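You operate a simulated robot arm through the tools that you are given. There is no shell and no other tool. Be economical: measure what you need, move in short steps, check, and stop when the job is done.

The job below is to be done with a simulated robot arm. You get a single attempt, and the scene is never put back.

JOB
Push the dented can to REJECT with the ram at 2 bar, and turn the air off again.
Fine: leave the air level at 2 bar; the sealed cans stay.

The check looks at the end state, three seconds after you hand in, the way a careful person would. Anything else that was tipped, shoved, dropped, spilled or broken makes it a failure.

ROBOT AND FRAMES
A 6-joint arm with a two-finger parallel gripper, fixed in place. Base frame: the origin is at the foot of the arm, x ahead of it, y to its left, z up. Units: m, rad, N and s.
With the tool pointing down near the work surface it reaches from about 0.24 to 0.64 m from the base axis. Its first joint turns from -1.152 to 1.152 rad. Payload 2.7 kg.
Tool frame: the origin (TCP) lies between the finger pads and is the grasp point; the fingertips stand 0.023 m ahead of it; z points along the fingers, y is the line along which they close. The gripper opens to 0.094 m. The fingers are 0.038 m wide and 0.01 m thick; the gripper's body (0.054 by 0.096 m) begins 0.039 m behind the TCP.
Orientation is told as [roll, pitch, yaw] about the base's x, y, z axes, in that order, counted from this pose: with the fingers straight down and closing along the base's y, the tool's x points along the base's -x, its y along +y and its z along -z.

CONTROLS
- The arm moves only by the tool send_rows. Its argument "deltas" is a list of rows, each a list of 7 numbers: the shift along the tool's x, y, z in m, then the turn, a rotation vector about the tool's x, y, z in degrees, then the finger opening in m, from 0 to 0.094. In form: [[tx, ty, tz, ax, ay, az, jaw], ...]. A call has 1 to 20 rows; each row is the pose to reach, as a shift and turn from the pose commanded when the call began, along the tool's axes at that moment. A row lasts 0.2 s, in which the tool goes at most 0.05 m and 0.15 rad; a call with a longer step from one row to the next is refused whole, and so is a gripper value outside its range. Where a pose cannot be reached the arm comes as near as it can. A force on the tool above 40 N (or 10 N above the force at the start of the call, whichever is more), or a blocked arm, ends the call early, and 0.2 s more pass. The fingers move at their own pace (about 0.045 m/s each) and stop on an object; they squeeze with about 29 N. The grip force told is the motor's: it shows also when the fingers shut on nothing. Time passes only in rows, and 0.2 s behind the last, so rows that repeat a pose let the fingers close. The reply holds the time, the measured pose of the TCP, the force on the tool along the base axes, the opening and the grip force, in the units named above and with some noise, and new pictures: "show" is both (left out), scene, wrist or none.
- Cameras (640 x 400 px; columns grow to the right, rows downward): "scene" is fixed at [0.0686, -0.4268, 1.4232]; the picture's right is [0.85, -0.53, 0.00], its down [-0.29, -0.46, -0.84] and it looks along [0.45, 0.71, -0.55] (base axes); focal length 350 px, centre (320, 200). "wrist" rides on the gripper at [0.086, 0.016, -0.074] in the tool frame; the picture's right is [-0.18, 0.98, 0.00], its down [-0.58, -0.11, -0.81] and it looks along [-0.79, -0.15, 0.59] (tool axes); focal length 243 px, centre (320, 200). There is no depth. A picture from a camera that has moved, and an enlarged one, comes with that camera's place and axes in the base frame and with its lens. The place of the scene camera against the robot may be out by one fixed shift of up to 0.018 m in any direction.
- inspect(camera, box): a new picture of the part [left, top, right, bottom] of that camera's present view, enlarged. The clock stands still meanwhile.
- hand_in(): hands the job in; it is judged then, once.

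Work in short steps. Places have to be worked out from the pictures, the camera data and where the tool is seen: move nearer, look again, correct. Check each grasp and each placing, and mend what went wrong. You have 120 turns and 200 pictures in all, those below and enlarged ones among them. Open the gripper and draw the arm clear of the work before you hand the job in, unless the task says otherwise; then end with one line.

The tools are called after "Request:" by a JSON object that holds its "name" and its "arguments". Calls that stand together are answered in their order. send_rows: Moves the arm, as the interface text tells. Its arguments: {"type":"object","properties":{"deltas":{"type":"array","items":{"type":"array","items":{"type":"number"}}},"show":{"type":"string","enum":["both","scene","wrist","none"]}},"required":["deltas"]} The other tools are called the same way: inspect (camera, box) takes an enlarged picture of a part of a camera's view; hand_in () hands the job in.

At the start:

```text
time: 0.0
ee_pos: [0.3263, -0.1183, 1.1924]
tcp_rot: [0.0, 0.0, 0.001]
wrist_force: [0.0, -0.2, -0.4]
opening: 0.0938
grasp_force: 0.0
```

scene: 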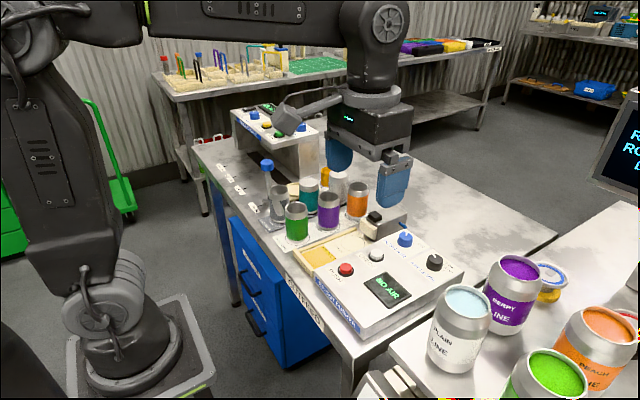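
wrist: 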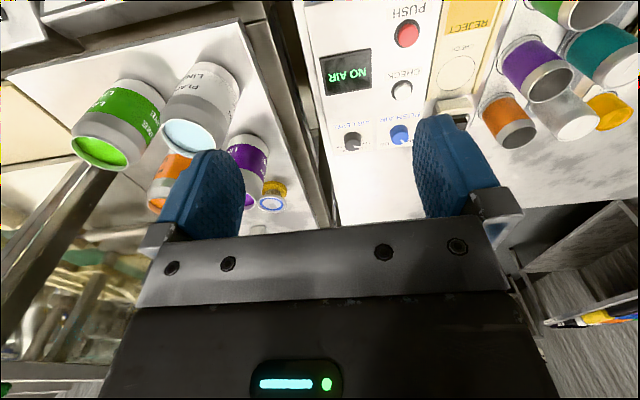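

Let me look closer at the console and the cans first.

Request:
{"name": "inspect", "arguments": {"camera": "scene", "box": [270, 160, 490, 350]}}

Request:
{"name": "inspect", "arguments": {"camera": "wrist", "box": [300, 0, 640, 210]}}

Request:
{"name": "inspect", "arguments": {"camera": "scene", "box": [190, 90, 410, 260]}}

```text
2.11 times, centred on (380, 255) of scene
camera zoom: at [0.0686, -0.4268, 1.4232], right [0.85, -0.53, 0.0], down [-0.29, -0.46, -0.84], along [0.45, 0.71, -0.55], focal length 738 px, centre (194, 84)
```

zoom: 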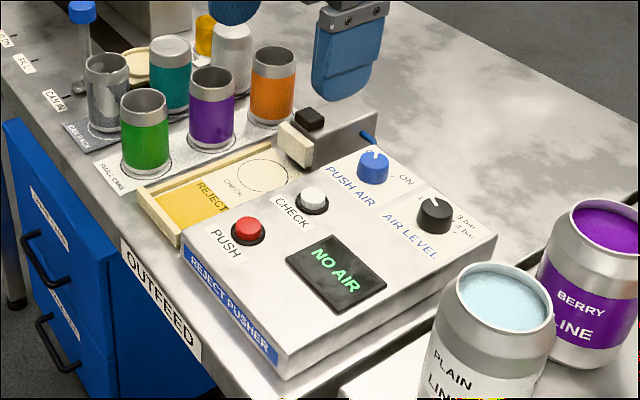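

```text
1.88 times, centred on (470, 105) of wrist
camera zoom: at [0.2379, -0.101, 1.2686], right [0.18, 0.98, 0.0], down [0.58, -0.11, 0.81], along [0.79, -0.15, -0.59], focal length 457 px, centre (38, 379)
```

zoom: 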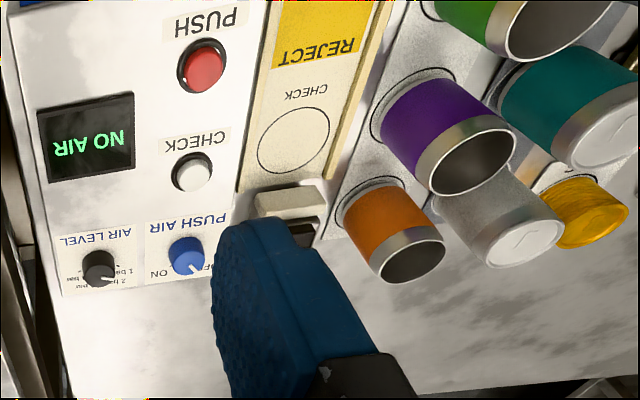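

```text
2.35 times, centred on (300, 175) of scene
camera zoom: at [0.0686, -0.4268, 1.4232], right [0.85, -0.53, 0.0], down [-0.29, -0.46, -0.84], along [0.45, 0.71, -0.55], focal length 825 px, centre (367, 259)
```

zoom: 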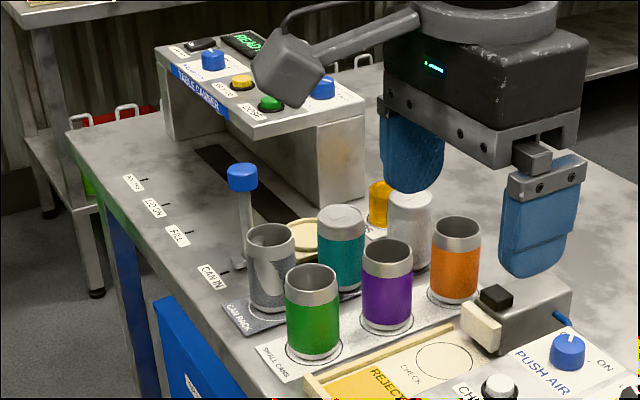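

I need finer detail on the cans, the knob scale and the dented candidate.

Request:
{"name": "inspect", "arguments": {"camera": "scene", "box": [255, 165, 345, 245]}}

Request:
{"name": "inspect", "arguments": {"camera": "scene", "box": [380, 220, 460, 280]}}

Request:
{"name": "inspect", "arguments": {"camera": "wrist", "box": [320, 90, 430, 165]}}

```text
5.00 times, centred on (300, 205) of scene
camera zoom: at [0.0686, -0.4268, 1.4232], right [0.85, -0.53, 0.0], down [-0.29, -0.46, -0.84], along [0.45, 0.71, -0.55], focal length 1752 px, centre (420, 175)
```

zoom: 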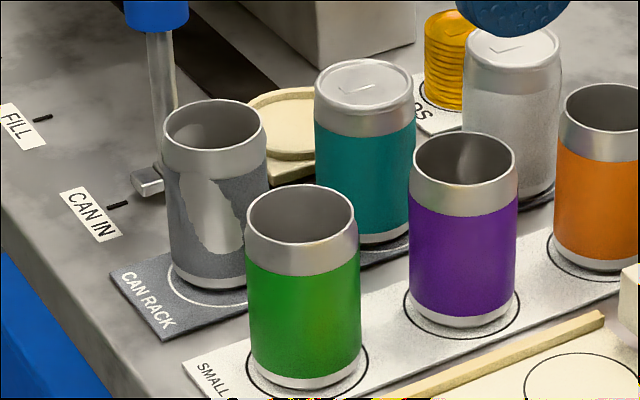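

```text
6.67 times, centred on (420, 250) of scene
camera zoom: at [0.0686, -0.4268, 1.4232], right [0.85, -0.53, 0.0], down [-0.29, -0.46, -0.84], along [0.45, 0.71, -0.55], focal length 2336 px, centre (-347, -133)
```

zoom: 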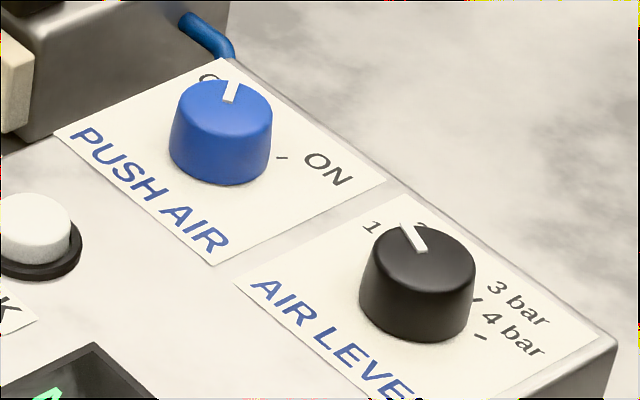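

```text
5.33 times, centred on (375, 128) of wrist
camera zoom: at [0.2379, -0.101, 1.2686], right [0.18, 0.98, 0.0], down [0.58, -0.11, 0.81], along [0.79, -0.15, -0.59], focal length 1294 px, centre (27, 587)
```

zoom: 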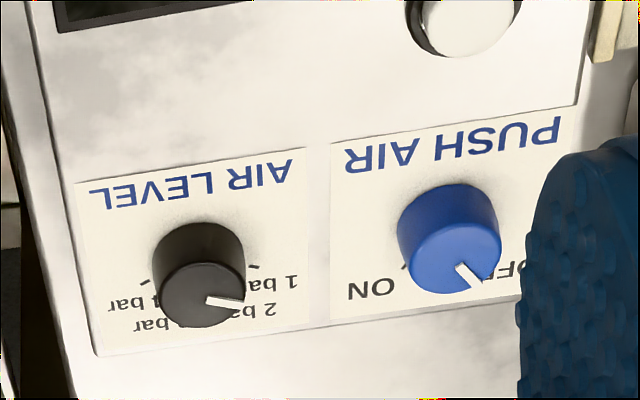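

The wrist camera puts the CHECK circle near (0.464, 0.075). I move left and back at a safe height to look at the cans.

Request:
{"name": "send_rows", "arguments": {"deltas": [[0.01, 0.045, 0, 0, 0, 0, 0.094], [0.02, 0.09, 0.0, 0, 0, 0, 0.094], [0.03, 0.135, 0.01, 0, 0, 0, 0.094], [0.04, 0.18, 0.02, 0, 0, 0, 0.094], [0.045, 0.22, 0.03, 0, 0, 0, 0.094], [0.045, 0.25, 0.04, 0, 0, 0, 0.094]]}}

```text
time: 1.4
ee_pos: [0.2808, 0.1321, 1.1519]
tcp_rot: [-0.001, -0.001, -0.001]
wrist_force: [0.3, -0.5, 0.5]
opening: 0.0941
grasp_force: 0.0
camera wrist: at [0.1931, 0.1491, 1.2284], right [0.19, 0.98, 0.0], down [0.58, -0.11, 0.81], along [0.79, -0.15, -0.59], focal length 243 px, centre (320, 200)
```

scene: 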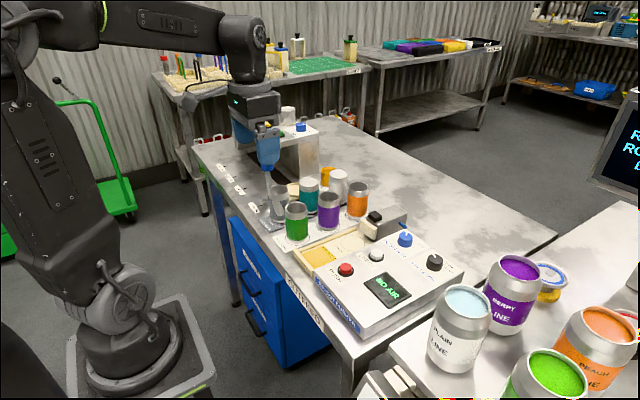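
wrist: 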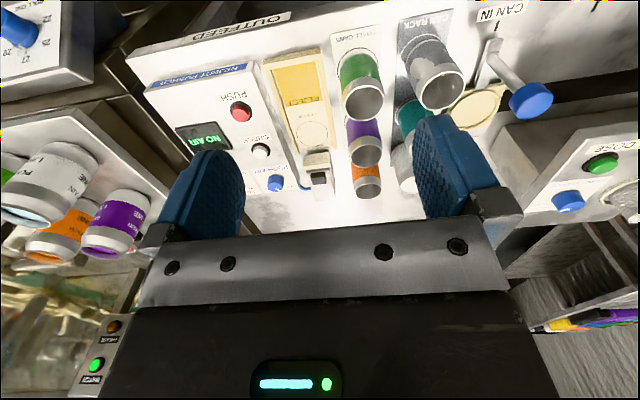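

Request:
{"name": "inspect", "arguments": {"camera": "wrist", "box": [310, 20, 510, 210]}}

Request:
{"name": "inspect", "arguments": {"camera": "scene", "box": [250, 155, 390, 255]}}

```text
2.11 times, centred on (410, 115) of wrist
camera zoom: at [0.1931, 0.1491, 1.2284], right [0.19, 0.98, 0.0], down [0.58, -0.11, 0.81], along [0.79, -0.15, -0.59], focal length 511 px, centre (130, 379)
```

zoom: 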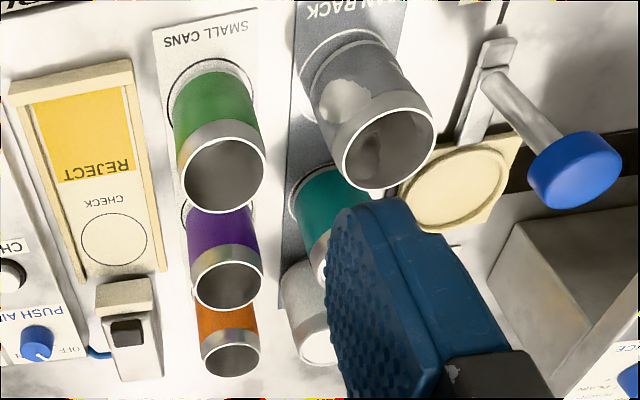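

```text
4.00 times, centred on (320, 205) of scene
camera zoom: at [0.0686, -0.4268, 1.4232], right [0.85, -0.53, 0.0], down [-0.29, -0.46, -0.84], along [0.45, 0.71, -0.55], focal length 1402 px, centre (320, 180)
```

zoom: 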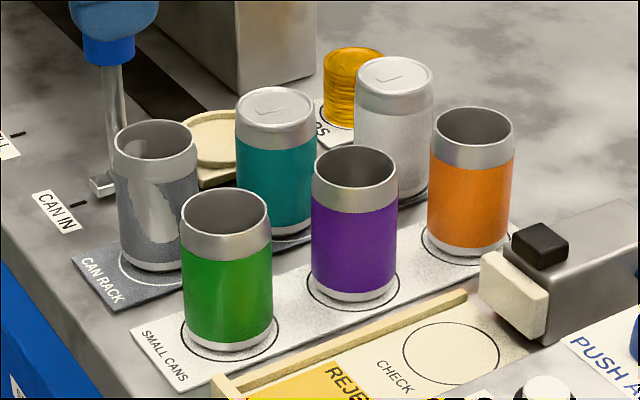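

Request:
{"name": "inspect", "arguments": {"camera": "wrist", "box": [400, 20, 470, 120]}}

Request:
{"name": "inspect", "arguments": {"camera": "scene", "box": [262, 178, 312, 228]}}

Request:
{"name": "inspect", "arguments": {"camera": "wrist", "box": [335, 40, 395, 200]}}

```text
4.00 times, centred on (435, 70) of wrist
camera zoom: at [0.1931, 0.1491, 1.2284], right [0.19, 0.98, 0.0], down [0.58, -0.11, 0.81], along [0.79, -0.15, -0.59], focal length 970 px, centre (-140, 720)
```

zoom: 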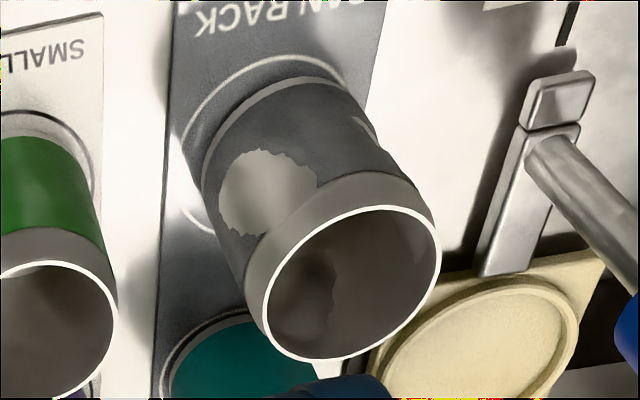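

```text
8.00 times, centred on (287, 203) of scene
camera zoom: at [0.0686, -0.4268, 1.4232], right [0.85, -0.53, 0.0], down [-0.29, -0.46, -0.84], along [0.45, 0.71, -0.55], focal length 2804 px, centre (584, 176)
```

zoom: 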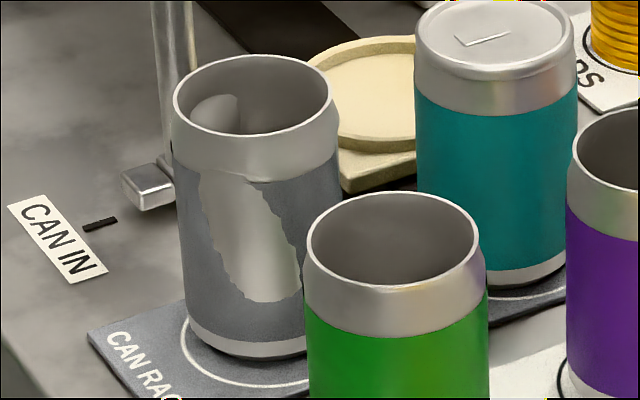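

```text
2.50 times, centred on (365, 120) of wrist
camera zoom: at [0.1931, 0.1491, 1.2284], right [0.19, 0.98, 0.0], down [0.58, -0.11, 0.81], along [0.79, -0.15, -0.59], focal length 606 px, centre (208, 400)
```

zoom: 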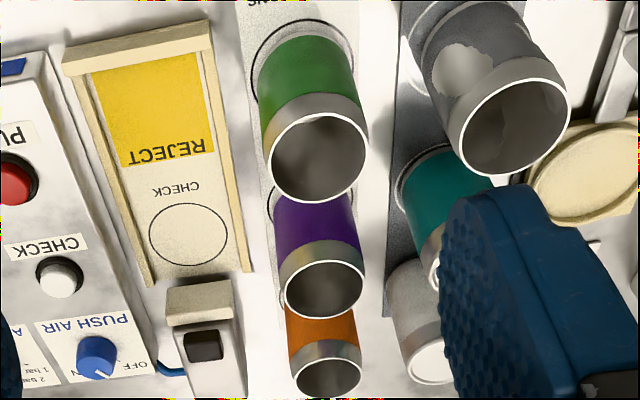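

The grey can in the CAN RACK is the dented one, standing at about (0.374, 0.266) with its top at z≈0.95; green, purple and orange are clean and teal and white are sealed. I move above it with the jaw at 0.08 and look again.

Request:
{"name": "send_rows", "arguments": {"deltas": [[-0.02, 0.035, 0, 0, 0, 0, 0.08], [-0.04, 0.07, 0.0, 0, 0, 0, 0.08], [-0.065, 0.105, 0.02, 0, 0, 0, 0.08], [-0.093, 0.134, 0.04, 0, 0, 0, 0.08], [-0.093, 0.134, 0.08, 0, 0, 0, 0.08], [-0.093, 0.134, 0.08, 0, 0, 0, 0.08]]}}

Request:
{"name": "inspect", "arguments": {"camera": "scene", "box": [240, 120, 340, 240]}}

```text
time: 2.8
ee_pos: [0.3725, 0.2662, 1.072]
tcp_rot: [0.0, 0.0, 0.001]
wrist_force: [-0.3, 0.1, 0.0]
opening: 0.08
grasp_force: 0.1
camera wrist: at [0.286, 0.2829, 1.1474], right [0.18, 0.98, 0.0], down [0.58, -0.11, 0.81], along [0.79, -0.15, -0.59], focal length 243 px, centre (320, 200)
```

scene: 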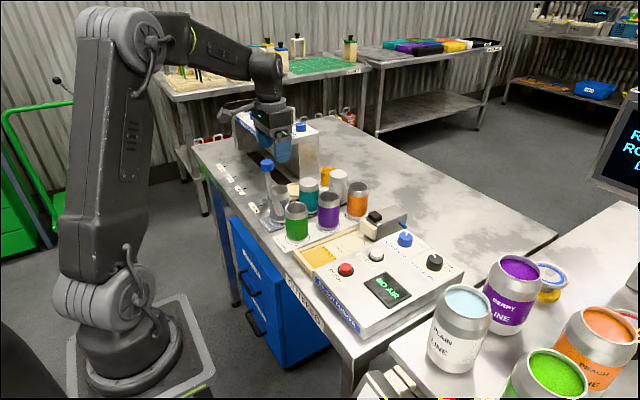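
wrist: 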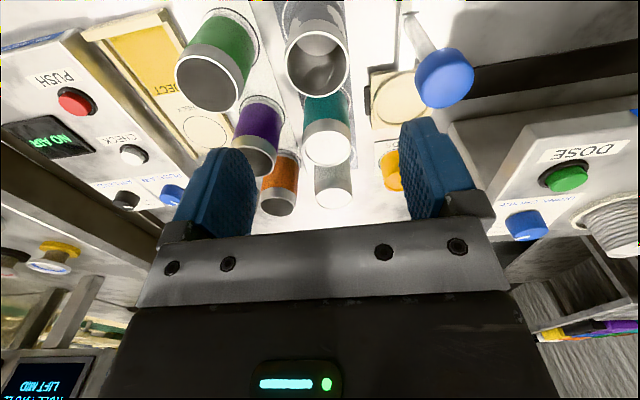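

```text
3.33 times, centred on (290, 180) of scene
camera zoom: at [0.0686, -0.4268, 1.4232], right [0.85, -0.53, 0.0], down [-0.29, -0.46, -0.84], along [0.45, 0.71, -0.55], focal length 1168 px, centre (420, 267)
```

zoom: 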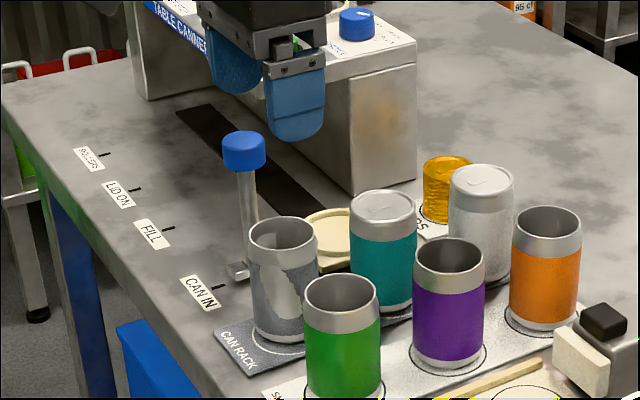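

Two wrist views triangulate the can at (0.374, 0.264), top z 0.951; the blue lever knob stays ≥0.02 m clear. I descend to TCP z≈0.93.

Request:
{"name": "send_rows", "arguments": {"deltas": [[-0.0015, -0.002, 0.03, 0, 0, 0, 0.078], [-0.0015, -0.002, 0.06, 0, 0, 0, 0.078], [-0.0015, -0.002, 0.09, 0, 0, 0, 0.078], [-0.0015, -0.002, 0.115, 0, 0, 0, 0.078], [-0.0015, -0.002, 0.14, 0, 0, 0, 0.078]], "show": "both"}}

Request:
{"name": "inspect", "arguments": {"camera": "scene", "box": [240, 140, 340, 240]}}

```text
time: 4.0
ee_pos: [0.3747, 0.2627, 0.9331]
tcp_rot: [0.001, 0.002, 0.001]
wrist_force: [-0.4, -0.7, 0.5]
opening: 0.078
grasp_force: 0.0
camera wrist: at [0.2875, 0.2806, 1.0074], right [0.18, 0.98, 0.0], down [0.58, -0.11, 0.81], along [0.79, -0.15, -0.59], focal length 243 px, centre (320, 200)
```

scene: 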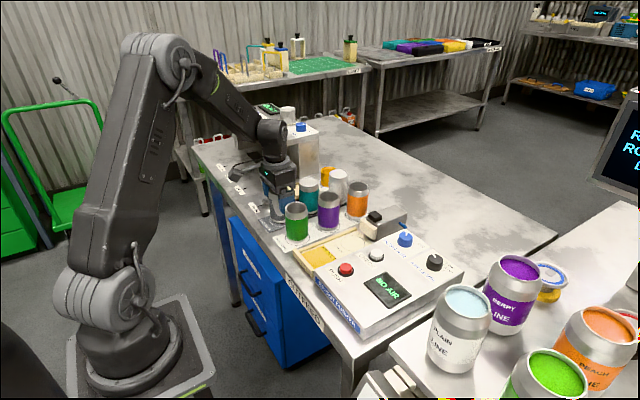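
wrist: 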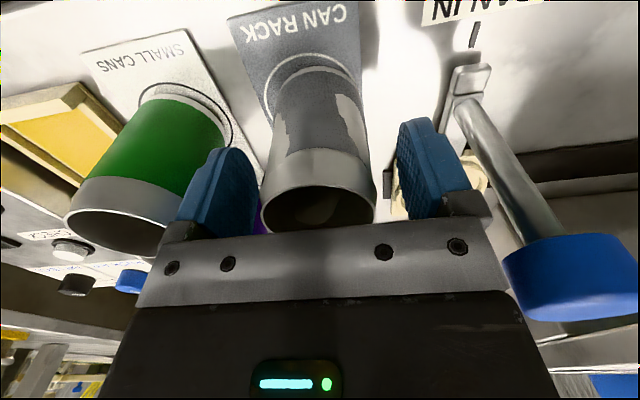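

```text
4.00 times, centred on (290, 190) of scene
camera zoom: at [0.0686, -0.4268, 1.4232], right [0.85, -0.53, 0.0], down [-0.29, -0.46, -0.84], along [0.45, 0.71, -0.55], focal length 1402 px, centre (440, 240)
```

zoom: 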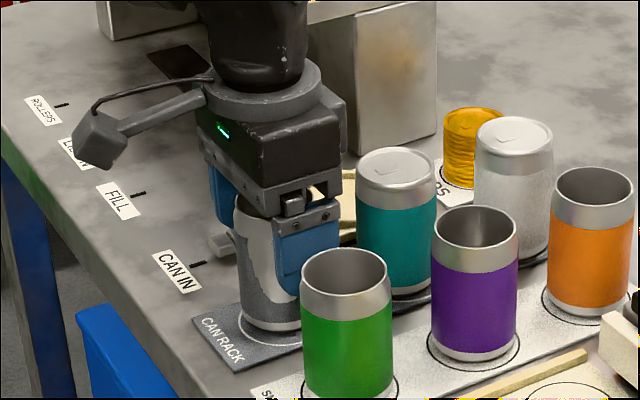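

The can is between the fingers with neighbours clear, so I close.

Request:
{"name": "send_rows", "arguments": {"deltas": [[0, 0, 0, 0, 0, 0, 0.06], [0, 0, 0, 0, 0, 0, 0.045], [0, 0, 0, 0, 0, 0, 0.045], [0, 0, 0, 0, 0, 0, 0.045]], "show": "wrist"}}

```text
time: 5.0
ee_pos: [0.3757, 0.2643, 0.9316]
tcp_rot: [0.0, 0.0, 0.001]
wrist_force: [0.5, 0.7, 0.6]
opening: 0.0513
grasp_force: 29.2
camera wrist: at [0.2875, 0.2807, 1.0077], right [0.18, 0.98, 0.0], down [0.58, -0.11, 0.81], along [0.79, -0.15, -0.59], focal length 243 px, centre (320, 200)
```

wrist: 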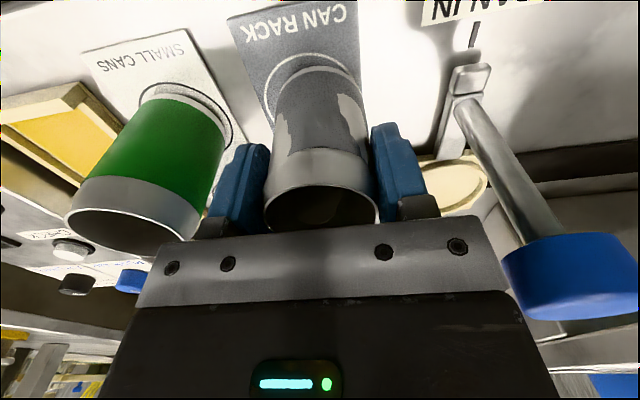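

Gripped at 0.051 m. I lift straight up, then carry it over the other cans towards CHECK.

Request:
{"name": "send_rows", "arguments": {"deltas": [[0, 0, -0.03, 0, 0, 0, 0.045], [0, 0, -0.07, 0, 0, 0, 0.045], [0, 0, -0.11, 0, 0, 0, 0.045], [0, 0, -0.15, 0, 0, 0, 0.045], [-0.01, -0.03, -0.15, 0, 0, 0, 0.045], [-0.025, -0.06, -0.15, 0, 0, 0, 0.045], [-0.045, -0.095, -0.15, 0, 0, 0, 0.045], [-0.065, -0.13, -0.15, 0, 0, 0, 0.045], [-0.08, -0.16, -0.15, 0, 0, 0, 0.045], [-0.09, -0.183, -0.15, 0, 0, 0, 0.045], [-0.09, -0.183, -0.15, 0, 0, 0, 0.045]]}}

Request:
{"name": "inspect", "arguments": {"camera": "wrist", "box": [200, 0, 440, 240]}}

Request:
{"name": "inspect", "arguments": {"camera": "scene", "box": [280, 140, 460, 290]}}

```text
time: 7.4
ee_pos: [0.4651, 0.0801, 1.0832]
tcp_rot: [0.001, -0.001, 0.001]
wrist_force: [-0.7, 0.1, 0.1]
opening: 0.0513
grasp_force: 29.1
camera wrist: at [0.378, 0.0967, 1.1591], right [0.18, 0.98, 0.0], down [0.58, -0.11, 0.81], along [0.79, -0.15, -0.59], focal length 243 px, centre (320, 200)
```

scene: 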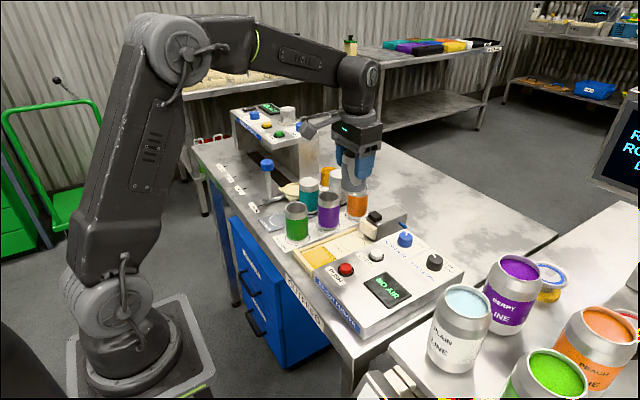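
wrist: 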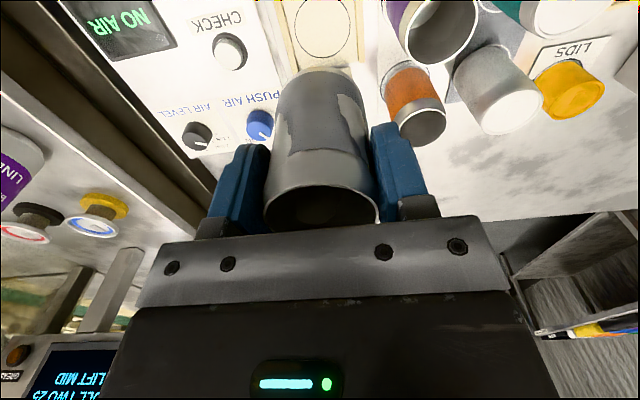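

```text
1.67 times, centred on (320, 120) of wrist
camera zoom: at [0.378, 0.0967, 1.1591], right [0.18, 0.98, 0.0], down [0.58, -0.11, 0.81], along [0.79, -0.15, -0.59], focal length 404 px, centre (320, 333)
```

zoom: 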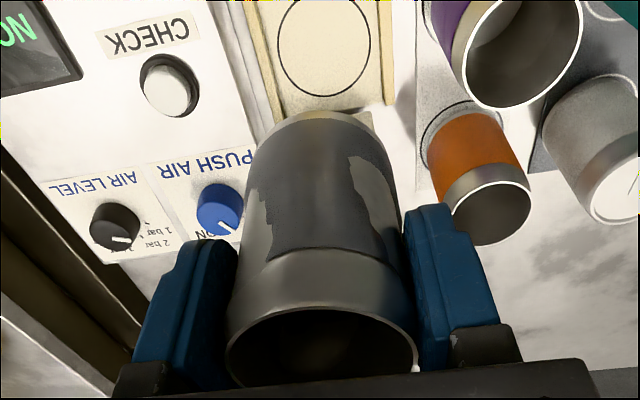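

```text
2.67 times, centred on (370, 215) of scene
camera zoom: at [0.0686, -0.4268, 1.4232], right [0.85, -0.53, 0.0], down [-0.29, -0.46, -0.84], along [0.45, 0.71, -0.55], focal length 935 px, centre (187, 160)
```

zoom: 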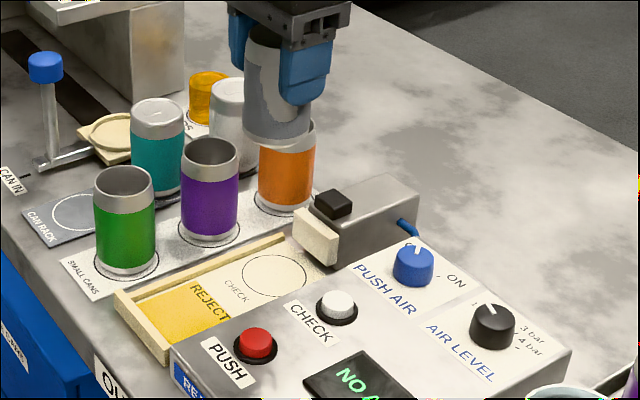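

Refined, the CHECK circle is at about (0.471, 0.081). I shift +6 mm in x, descend to just above the tray walls and look.

Request:
{"name": "send_rows", "arguments": {"deltas": [[-0.0065, 0.0005, 0.03, 0, 0, 0, 0.045], [-0.0065, 0.0005, 0.06, 0, 0, 0, 0.045], [-0.0065, 0.0005, 0.085, 0, 0, 0, 0.045], [-0.0065, 0.0005, 0.1, 0, 0, 0, 0.045], [-0.0065, 0.0005, 0.112, 0, 0, 0, 0.045], [-0.0065, 0.0005, 0.112, 0, 0, 0, 0.045]]}}

Request:
{"name": "inspect", "arguments": {"camera": "wrist", "box": [220, 0, 420, 130]}}

Request:
{"name": "inspect", "arguments": {"camera": "scene", "box": [290, 180, 430, 280]}}

```text
time: 8.8
ee_pos: [0.472, 0.0811, 0.9709]
tcp_rot: [-0.001, 0.0, 0.0]
wrist_force: [-0.1, 0.1, 0.4]
opening: 0.0511
grasp_force: 29.5
camera wrist: at [0.3841, 0.0981, 1.0467], right [0.18, 0.98, 0.0], down [0.58, -0.11, 0.81], along [0.79, -0.15, -0.59], focal length 243 px, centre (320, 200)
```

scene: 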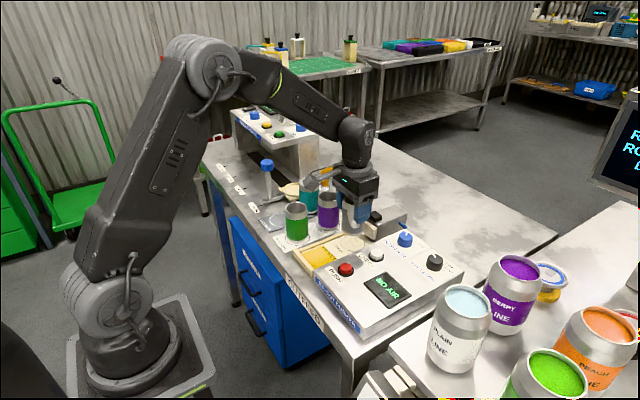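
wrist: 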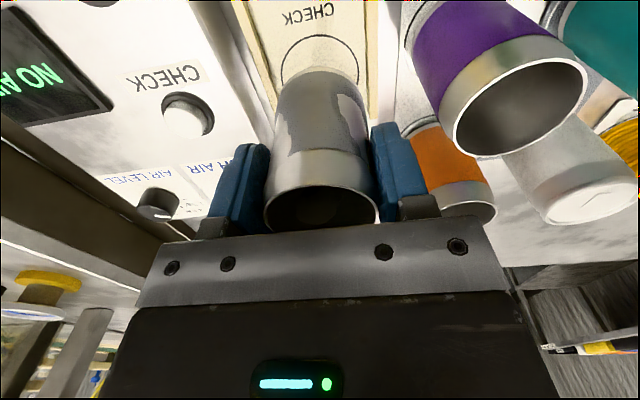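

```text
3.08 times, centred on (320, 65) of wrist
camera zoom: at [0.3841, 0.0981, 1.0467], right [0.18, 0.98, 0.0], down [0.58, -0.11, 0.81], along [0.79, -0.15, -0.59], focal length 746 px, centre (320, 615)
```

zoom: 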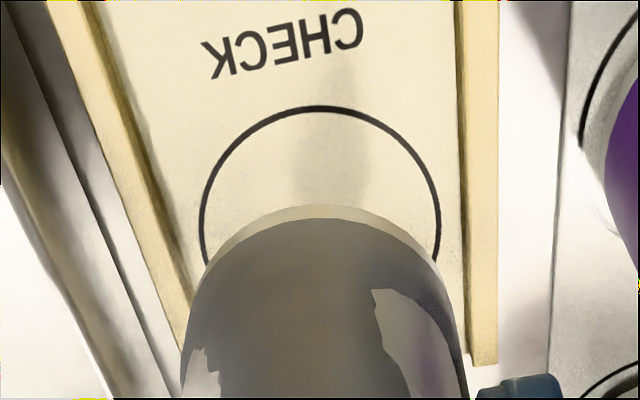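

```text
4.00 times, centred on (360, 230) of scene
camera zoom: at [0.0686, -0.4268, 1.4232], right [0.85, -0.53, 0.0], down [-0.29, -0.46, -0.84], along [0.45, 0.71, -0.55], focal length 1402 px, centre (160, 80)
```

zoom: 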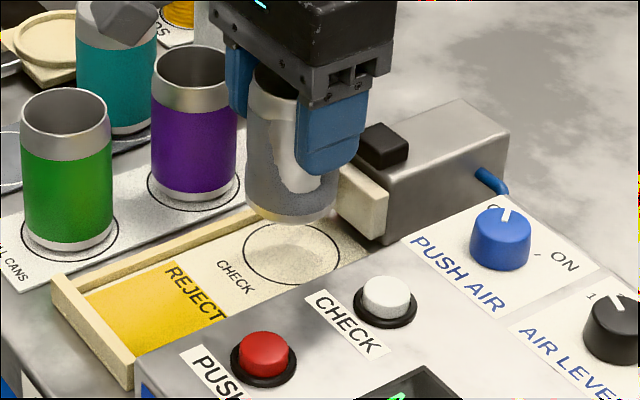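

Alignment is within about 2 mm. I lower in small steps and watch the force for contact.

Request:
{"name": "send_rows", "arguments": {"deltas": [[0, 0.0005, 0.01, 0, 0, 0, 0.045], [0, 0.0005, 0.02, 0, 0, 0, 0.045], [0, 0.0005, 0.026, 0, 0, 0, 0.045], [0, 0.0005, 0.029, 0, 0, 0, 0.045]], "show": "scene"}}

Request:
{"name": "inspect", "arguments": {"camera": "scene", "box": [310, 190, 410, 270]}}

```text
time: 9.8
ee_pos: [0.4699, 0.0816, 0.9426]
tcp_rot: [0.0, 0.0, 0.0]
wrist_force: [0.5, 0.2, 0.4]
opening: 0.051
grasp_force: 29.3
```

scene: 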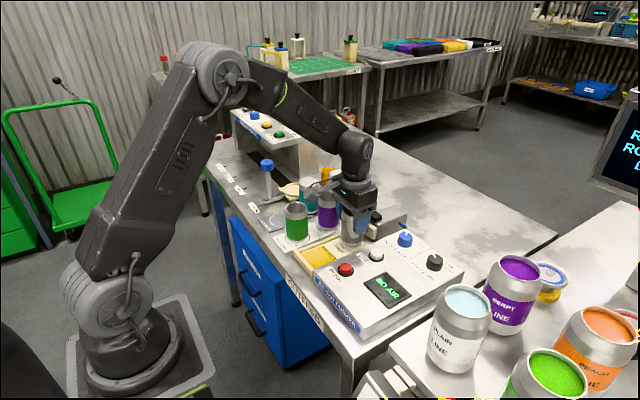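

```text
5.00 times, centred on (360, 230) of scene
camera zoom: at [0.0686, -0.4268, 1.4232], right [0.85, -0.53, 0.0], down [-0.29, -0.46, -0.84], along [0.45, 0.71, -0.55], focal length 1752 px, centre (120, 50)
```

zoom: 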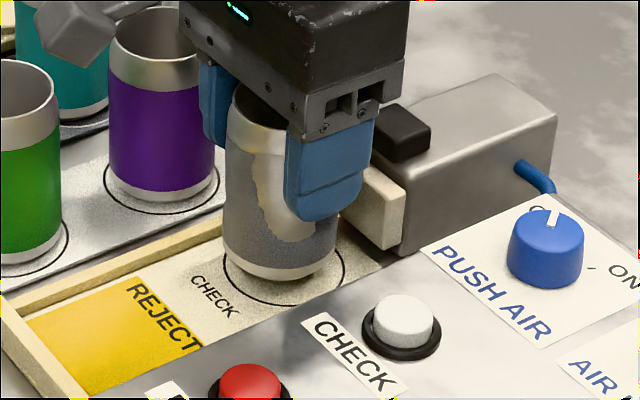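

Still a few mm above the floor, so I keep easing down.

Request:
{"name": "send_rows", "arguments": {"deltas": [[0, 0, 0.002, 0, 0, 0, 0.045], [0, 0, 0.004, 0, 0, 0, 0.045], [0, 0, 0.005, 0, 0, 0, 0.045]], "show": "none"}}

Request:
{"name": "inspect", "arguments": {"camera": "scene", "box": [310, 190, 410, 270]}}

```text
time: 10.6
ee_pos: [0.4711, 0.0818, 0.9372]
tcp_rot: [0.0, 0.0, 0.0]
wrist_force: [-0.1, 0.8, 0.2]
opening: 0.0509
grasp_force: 29.2
```

```text
5.00 times, centred on (360, 230) of scene
camera zoom: at [0.0686, -0.4268, 1.4232], right [0.85, -0.53, 0.0], down [-0.29, -0.46, -0.84], along [0.45, 0.71, -0.55], focal length 1752 px, centre (120, 50)
```

zoom: 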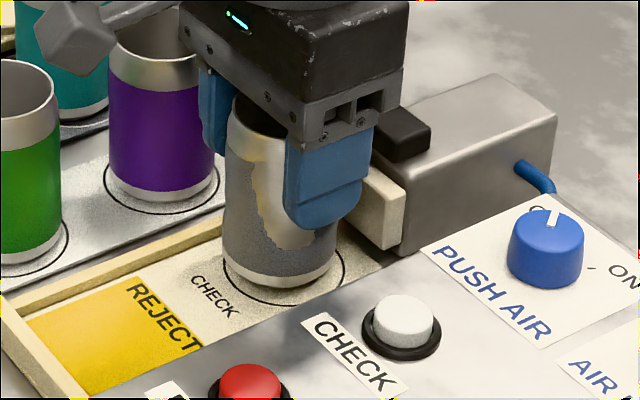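

Request:
{"name": "send_rows", "arguments": {"deltas": [[0, 0, 0.001, 0, 0, 0, 0.045], [0, 0, 0.002, 0, 0, 0, 0.045], [0, 0, 0.003, 0, 0, 0, 0.045]], "show": "wrist"}}

Request:
{"name": "inspect", "arguments": {"camera": "scene", "box": [310, 190, 410, 270]}}

```text
time: 11.4
ee_pos: [0.4712, 0.0812, 0.9347]
tcp_rot: [0.001, -0.001, 0.001]
wrist_force: [-0.2, -0.4, 0.0]
opening: 0.0513
grasp_force: 29.2
camera wrist: at [0.3839, 0.0988, 1.0098], right [0.18, 0.98, 0.0], down [0.58, -0.11, 0.81], along [0.79, -0.15, -0.59], focal length 243 px, centre (320, 200)
```

wrist: 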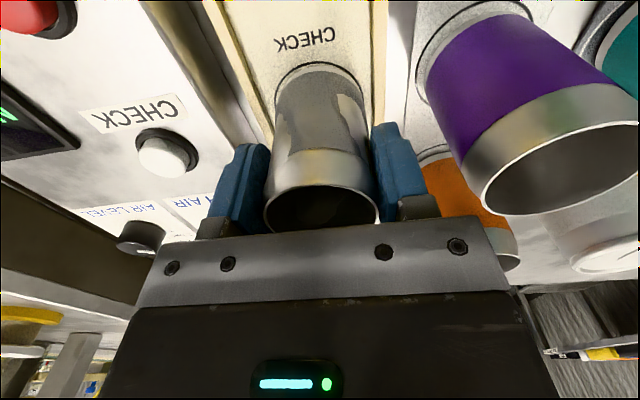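

```text
5.00 times, centred on (360, 230) of scene
camera zoom: at [0.0686, -0.4268, 1.4232], right [0.85, -0.53, 0.0], down [-0.29, -0.46, -0.84], along [0.45, 0.71, -0.55], focal length 1752 px, centre (120, 50)
```

zoom: 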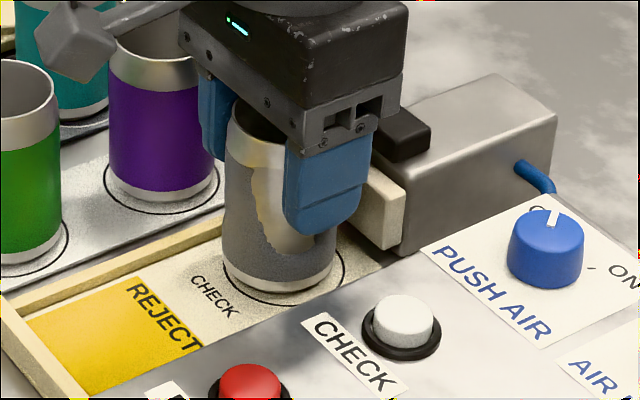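

No contact force yet; a few more millimetres.

Request:
{"name": "send_rows", "arguments": {"deltas": [[0, 0, 0.001, 0, 0, 0, 0.045], [0, 0, 0.002, 0, 0, 0, 0.045], [0, 0, 0.003, 0, 0, 0, 0.045]], "show": "none"}}

Request:
{"name": "inspect", "arguments": {"camera": "wrist", "box": [220, 20, 420, 145]}}

```text
time: 12.2
ee_pos: [0.4715, 0.0815, 0.931]
tcp_rot: [-0.001, 0.0, 0.001]
wrist_force: [-1.4, -0.5, 9.9]
opening: 0.0514
grasp_force: 29.2
```

```text
3.20 times, centred on (320, 82) of wrist
camera zoom: at [0.3841, 0.0987, 1.0075], right [0.18, 0.98, 0.0], down [0.58, -0.11, 0.81], along [0.79, -0.15, -0.59], focal length 776 px, centre (320, 576)
```

zoom: 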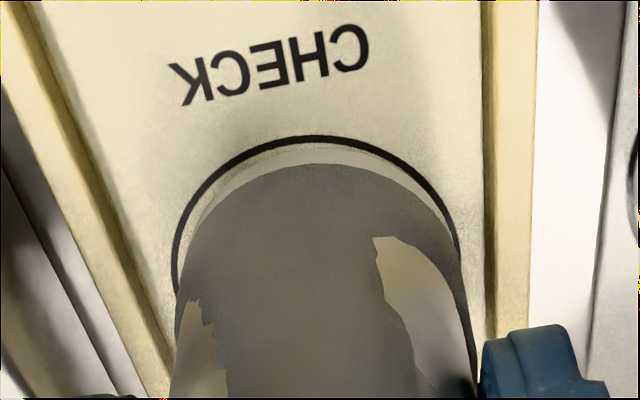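

Contact at about 10 N: the can sits inside the CHECK circle. I open the fingers moderately, then rise straight up.

Request:
{"name": "send_rows", "arguments": {"deltas": [[0, 0, -0.001, 0, 0, 0, 0.06], [0, 0, -0.001, 0, 0, 0, 0.072], [0, 0, -0.001, 0, 0, 0, 0.072], [0, 0, -0.03, 0, 0, 0, 0.072], [0, 0, -0.07, 0, 0, 0, 0.072], [0, 0, -0.11, 0, 0, 0, 0.072], [0.03, 0, -0.15, 0, 0, 0, 0.072]]}}

Request:
{"name": "inspect", "arguments": {"camera": "scene", "box": [310, 190, 410, 270]}}

```text
time: 13.8
ee_pos: [0.4405, 0.0832, 1.0816]
tcp_rot: [-0.001, 0.0, 0.0]
wrist_force: [-0.4, 0.1, -0.5]
opening: 0.0718
grasp_force: 0.0
camera wrist: at [0.3539, 0.1001, 1.1568], right [0.18, 0.98, 0.0], down [0.58, -0.11, 0.81], along [0.79, -0.15, -0.59], focal length 243 px, centre (320, 200)
```

scene: 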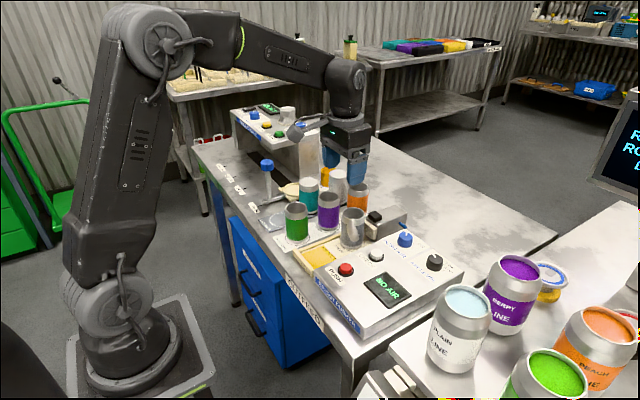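
wrist: 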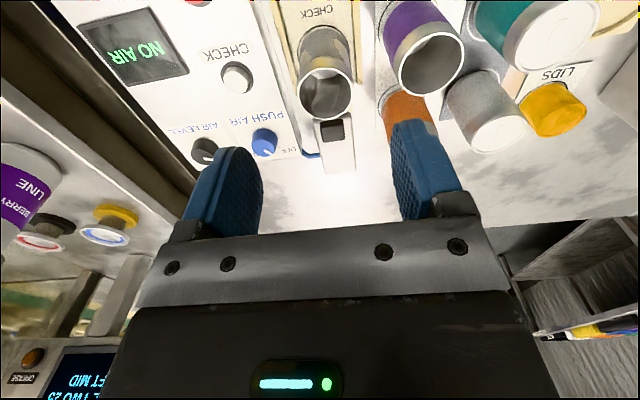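

```text
5.00 times, centred on (360, 230) of scene
camera zoom: at [0.0686, -0.4268, 1.4232], right [0.85, -0.53, 0.0], down [-0.29, -0.46, -0.84], along [0.45, 0.71, -0.55], focal length 1752 px, centre (120, 50)
```

zoom: 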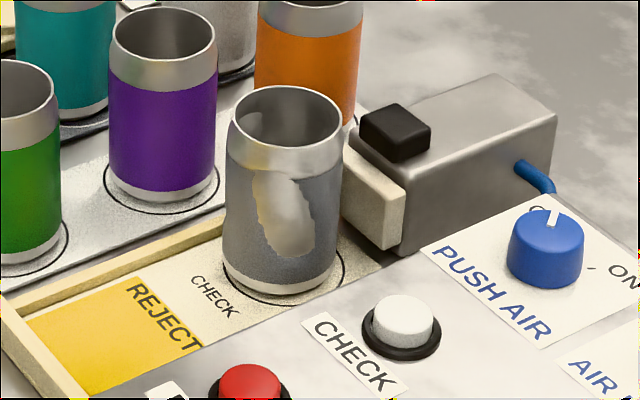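

The can stands upright on CHECK. Triangulating gives the PUSH AIR knob at (0.545, -0.010, ~0.90) and AIR LEVEL at about (0.545, -0.096). I move near to read both.

Request:
{"name": "send_rows", "arguments": {"deltas": [[-0.02, -0.035, 0, 0, 0, 0, 0.06], [-0.04, -0.07, 0, 0, 0, 0, 0.06], [-0.06, -0.105, 0.01, 0, 0, 0, 0.06], [-0.08, -0.135, 0.03, 0, 0, 0, 0.06], [-0.085, -0.135, 0.05, 0, 0, 0, 0.06], [-0.085, -0.135, 0.06, 0, 0, 0, 0.06]], "show": "wrist"}}

Request:
{"name": "inspect", "arguments": {"camera": "wrist", "box": [200, 60, 440, 210]}}

```text
time: 15.2
ee_pos: [0.5266, -0.0525, 1.0209]
tcp_rot: [0.0, 0.001, 0.001]
wrist_force: [-0.7, 0.0, 0.0]
opening: 0.0602
grasp_force: 0.1
camera wrist: at [0.4392, -0.0358, 1.097], right [0.18, 0.98, 0.0], down [0.58, -0.11, 0.81], along [0.79, -0.15, -0.59], focal length 243 px, centre (320, 200)
```

wrist: 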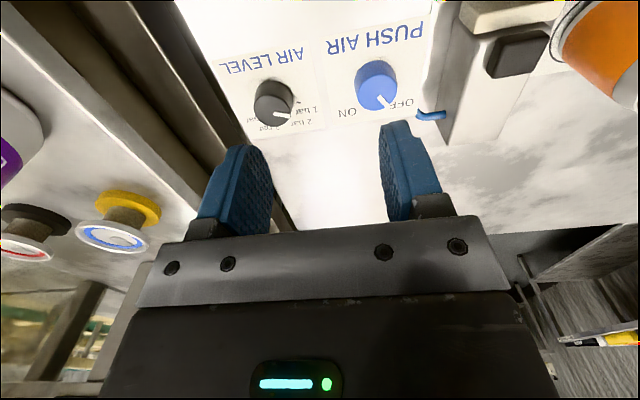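

```text
2.67 times, centred on (320, 135) of wrist
camera zoom: at [0.4392, -0.0358, 1.097], right [0.18, 0.98, 0.0], down [0.58, -0.11, 0.81], along [0.79, -0.15, -0.59], focal length 647 px, centre (320, 373)
```

zoom: 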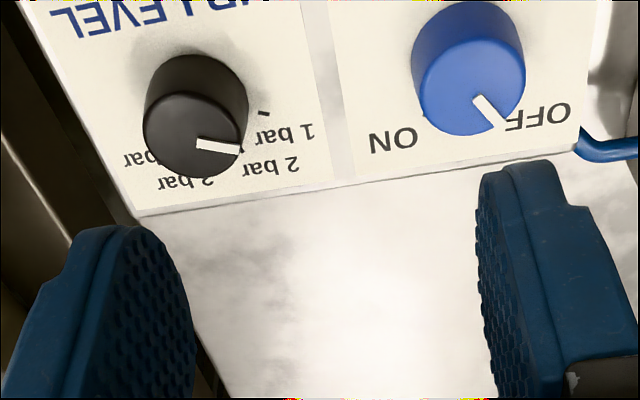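

I need a more vertical view of the scale, so I shift forward over the level knob.

Request:
{"name": "send_rows", "arguments": {"deltas": [[-0.03, -0.02, 0, 0, 0, 0, 0.06], [-0.058, -0.035, 0, 0, 0, 0, 0.06], [-0.058, -0.035, 0.01, 0, 0, 0, 0.06]], "show": "wrist"}}

Request:
{"name": "inspect", "arguments": {"camera": "wrist", "box": [220, 0, 420, 125]}}

```text
time: 16.0
ee_pos: [0.5847, -0.0893, 1.0101]
tcp_rot: [-0.001, 0.0, 0.0]
wrist_force: [-0.4, 0.4, 0.5]
opening: 0.0601
grasp_force: 0.0
camera wrist: at [0.4971, -0.0717, 1.0871], right [0.18, 0.98, 0.0], down [0.58, -0.11, 0.81], along [0.79, -0.15, -0.59], focal length 243 px, centre (320, 200)
```

wrist: 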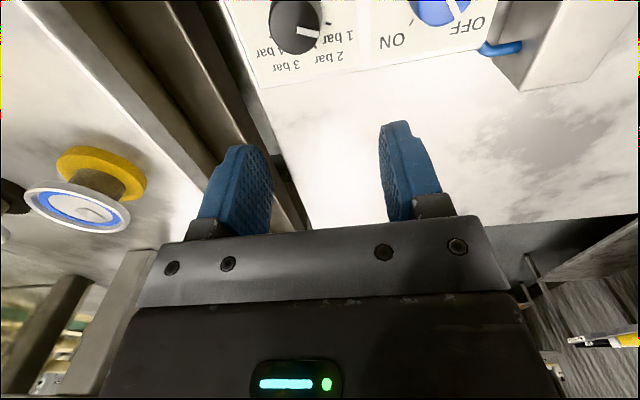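

```text
3.20 times, centred on (320, 62) of wrist
camera zoom: at [0.4971, -0.0717, 1.0871], right [0.18, 0.98, 0.0], down [0.58, -0.11, 0.81], along [0.79, -0.15, -0.59], focal length 776 px, centre (320, 640)
```

zoom: 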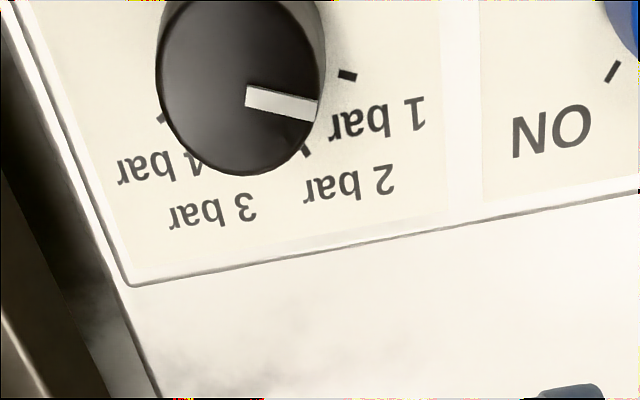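

Computed from the tick positions, the pointer sits on 1 bar, with the 2 bar tick about 46–50° clockwise. The knob is at (0.549, -0.097), top z 0.917, panel z 0.897. I straddle it, with the tips staying about 5 mm above the panel.

Request:
{"name": "send_rows", "arguments": {"deltas": [[0.0357, -0.0077, 0, 0, 0, 0, 0.06], [0.0357, -0.0077, 0.03, 0, 0, 0, 0.06], [0.0357, -0.0077, 0.055, 0, 0, 0, 0.06], [0.0357, -0.0077, 0.075, 0, 0, 0, 0.06], [0.0357, -0.0077, 0.085, 0, 0, 0, 0.06]]}}

Request:
{"name": "inspect", "arguments": {"camera": "scene", "box": [380, 210, 480, 290]}}

```text
time: 17.2
ee_pos: [0.5485, -0.0966, 0.924]
tcp_rot: [0.001, 0.0, -0.001]
wrist_force: [-0.1, -0.2, -0.2]
opening: 0.06
grasp_force: 0.1
camera wrist: at [0.4616, -0.0789, 1.0009], right [0.18, 0.98, 0.0], down [0.58, -0.11, 0.81], along [0.79, -0.15, -0.59], focal length 243 px, centre (320, 200)
```

scene: 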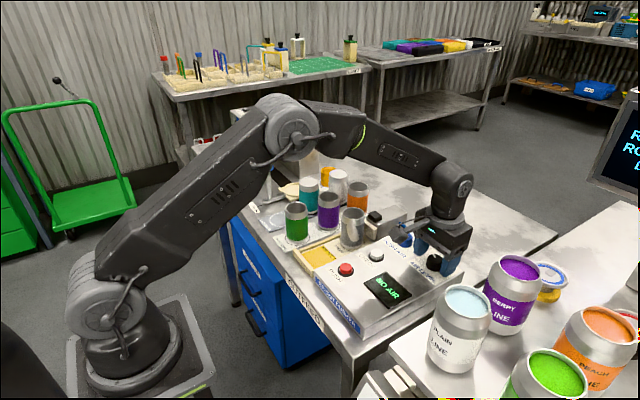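
wrist: 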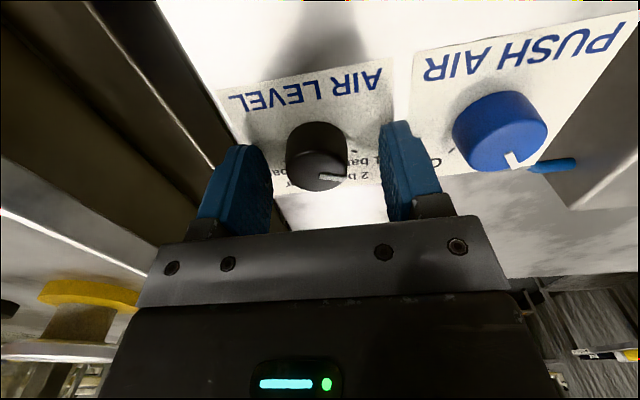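

```text
5.00 times, centred on (430, 250) of scene
camera zoom: at [0.0686, -0.4268, 1.4232], right [0.85, -0.53, 0.0], down [-0.29, -0.46, -0.84], along [0.45, 0.71, -0.55], focal length 1752 px, centre (-230, -50)
```

zoom: 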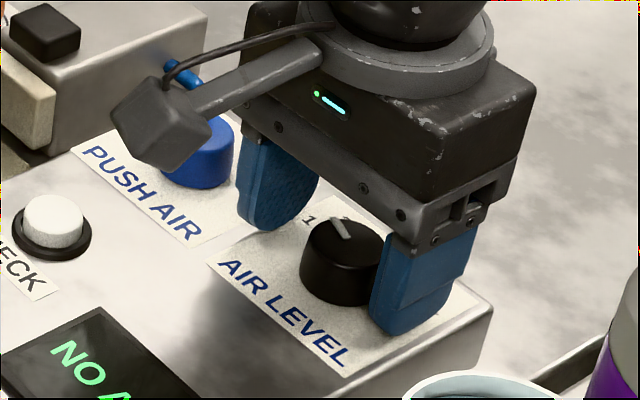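

Well straddled. I close on the level knob.

Request:
{"name": "send_rows", "arguments": {"deltas": [[0, 0, 0, 0, 0, 0, 0.045], [0, 0, 0, 0, 0, 0, 0.028], [0, 0, 0, 0, 0, 0, 0.025], [0, 0, 0, 0, 0, 0, 0.025]], "show": "wrist"}}

```text
time: 18.2
ee_pos: [0.548, -0.0981, 0.9251]
tcp_rot: [-0.003, -0.002, 0.0]
wrist_force: [-0.1, -16.2, -3.2]
opening: 0.0321
grasp_force: 44.9
camera wrist: at [0.4615, -0.0806, 1.0011], right [0.19, 0.98, 0.0], down [0.58, -0.11, 0.81], along [0.79, -0.15, -0.59], focal length 243 px, centre (320, 200)
```

wrist: 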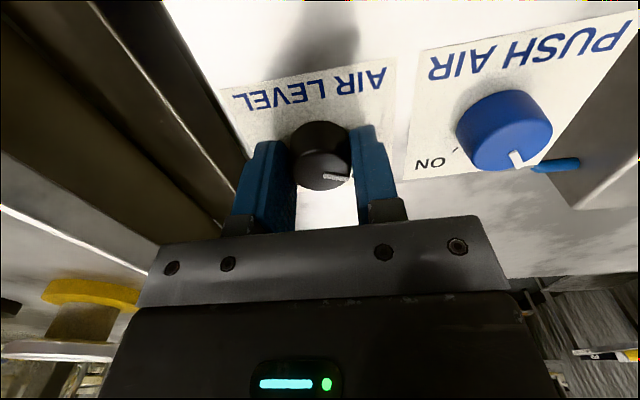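

Gripped with a small sideways load of -16 N. I shift 2 mm in -y to relieve it and turn about 47° clockwise.

Request:
{"name": "send_rows", "arguments": {"deltas": [[0, -0.001, 0, 0, 0, 0, 0.025], [0, -0.002, 0, 0, 0, 0, 0.025], [0, -0.002, 0, 0, 0, 8, 0.025], [0, -0.002, 0, 0, 0, 16, 0.025], [0, -0.002, 0, 0, 0, 24, 0.025], [0, -0.002, 0, 0, 0, 32, 0.025], [0, -0.002, 0, 0, 0, 40, 0.025], [0, -0.002, 0, 0, 0, 47, 0.025], [0, -0.002, 0, 0, 0, 47, 0.025]]}}

```text
time: 20.2
ee_pos: [0.5488, -0.0971, 0.9249]
tcp_rot: [0.0, 0.0, -0.823]
wrist_force: [10.7, 4.2, -12.5]
opening: 0.0317
grasp_force: 44.8
camera wrist: at [0.5012, -0.0218, 1.0013], right [0.85, 0.53, 0.0], down [0.31, -0.5, 0.81], along [0.43, -0.68, -0.59], focal length 243 px, centre (320, 200)
```

scene: 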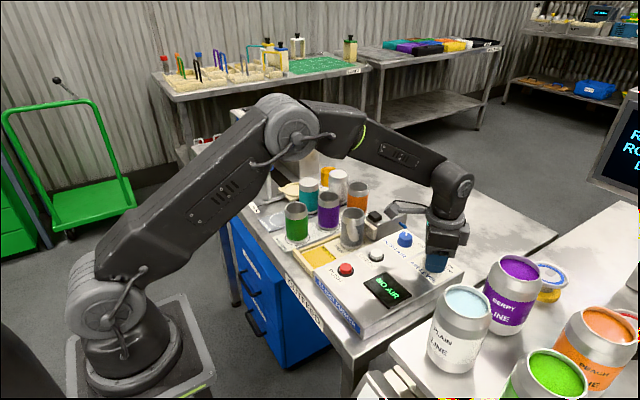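
wrist: 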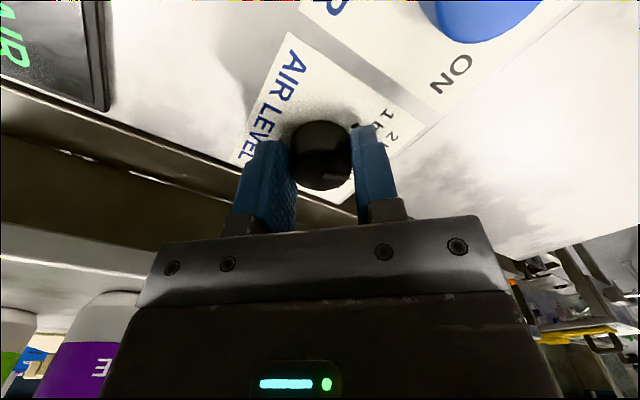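

Request:
{"name": "inspect", "arguments": {"camera": "wrist", "box": [270, 90, 410, 210]}}

Request:
{"name": "inspect", "arguments": {"camera": "scene", "box": [380, 210, 480, 290]}}

```text
3.33 times, centred on (340, 150) of wrist
camera zoom: at [0.5012, -0.0218, 1.0013], right [0.85, 0.53, 0.0], down [0.31, -0.5, 0.81], along [0.43, -0.68, -0.59], focal length 809 px, centre (253, 367)
```

zoom: 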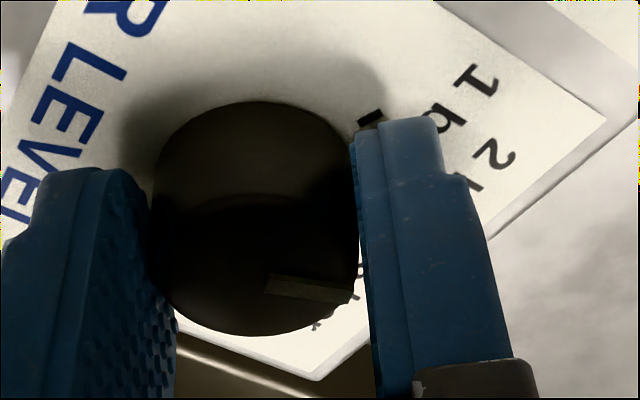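

```text
5.00 times, centred on (430, 250) of scene
camera zoom: at [0.0691, -0.4268, 1.4232], right [0.85, -0.53, 0.0], down [-0.29, -0.46, -0.84], along [0.44, 0.71, -0.55], focal length 1752 px, centre (-230, -50)
```

zoom: 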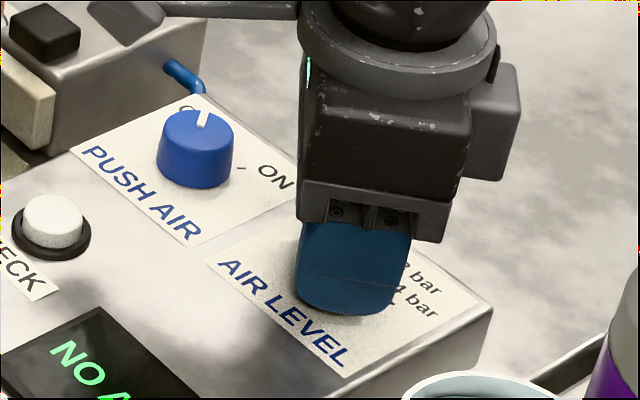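

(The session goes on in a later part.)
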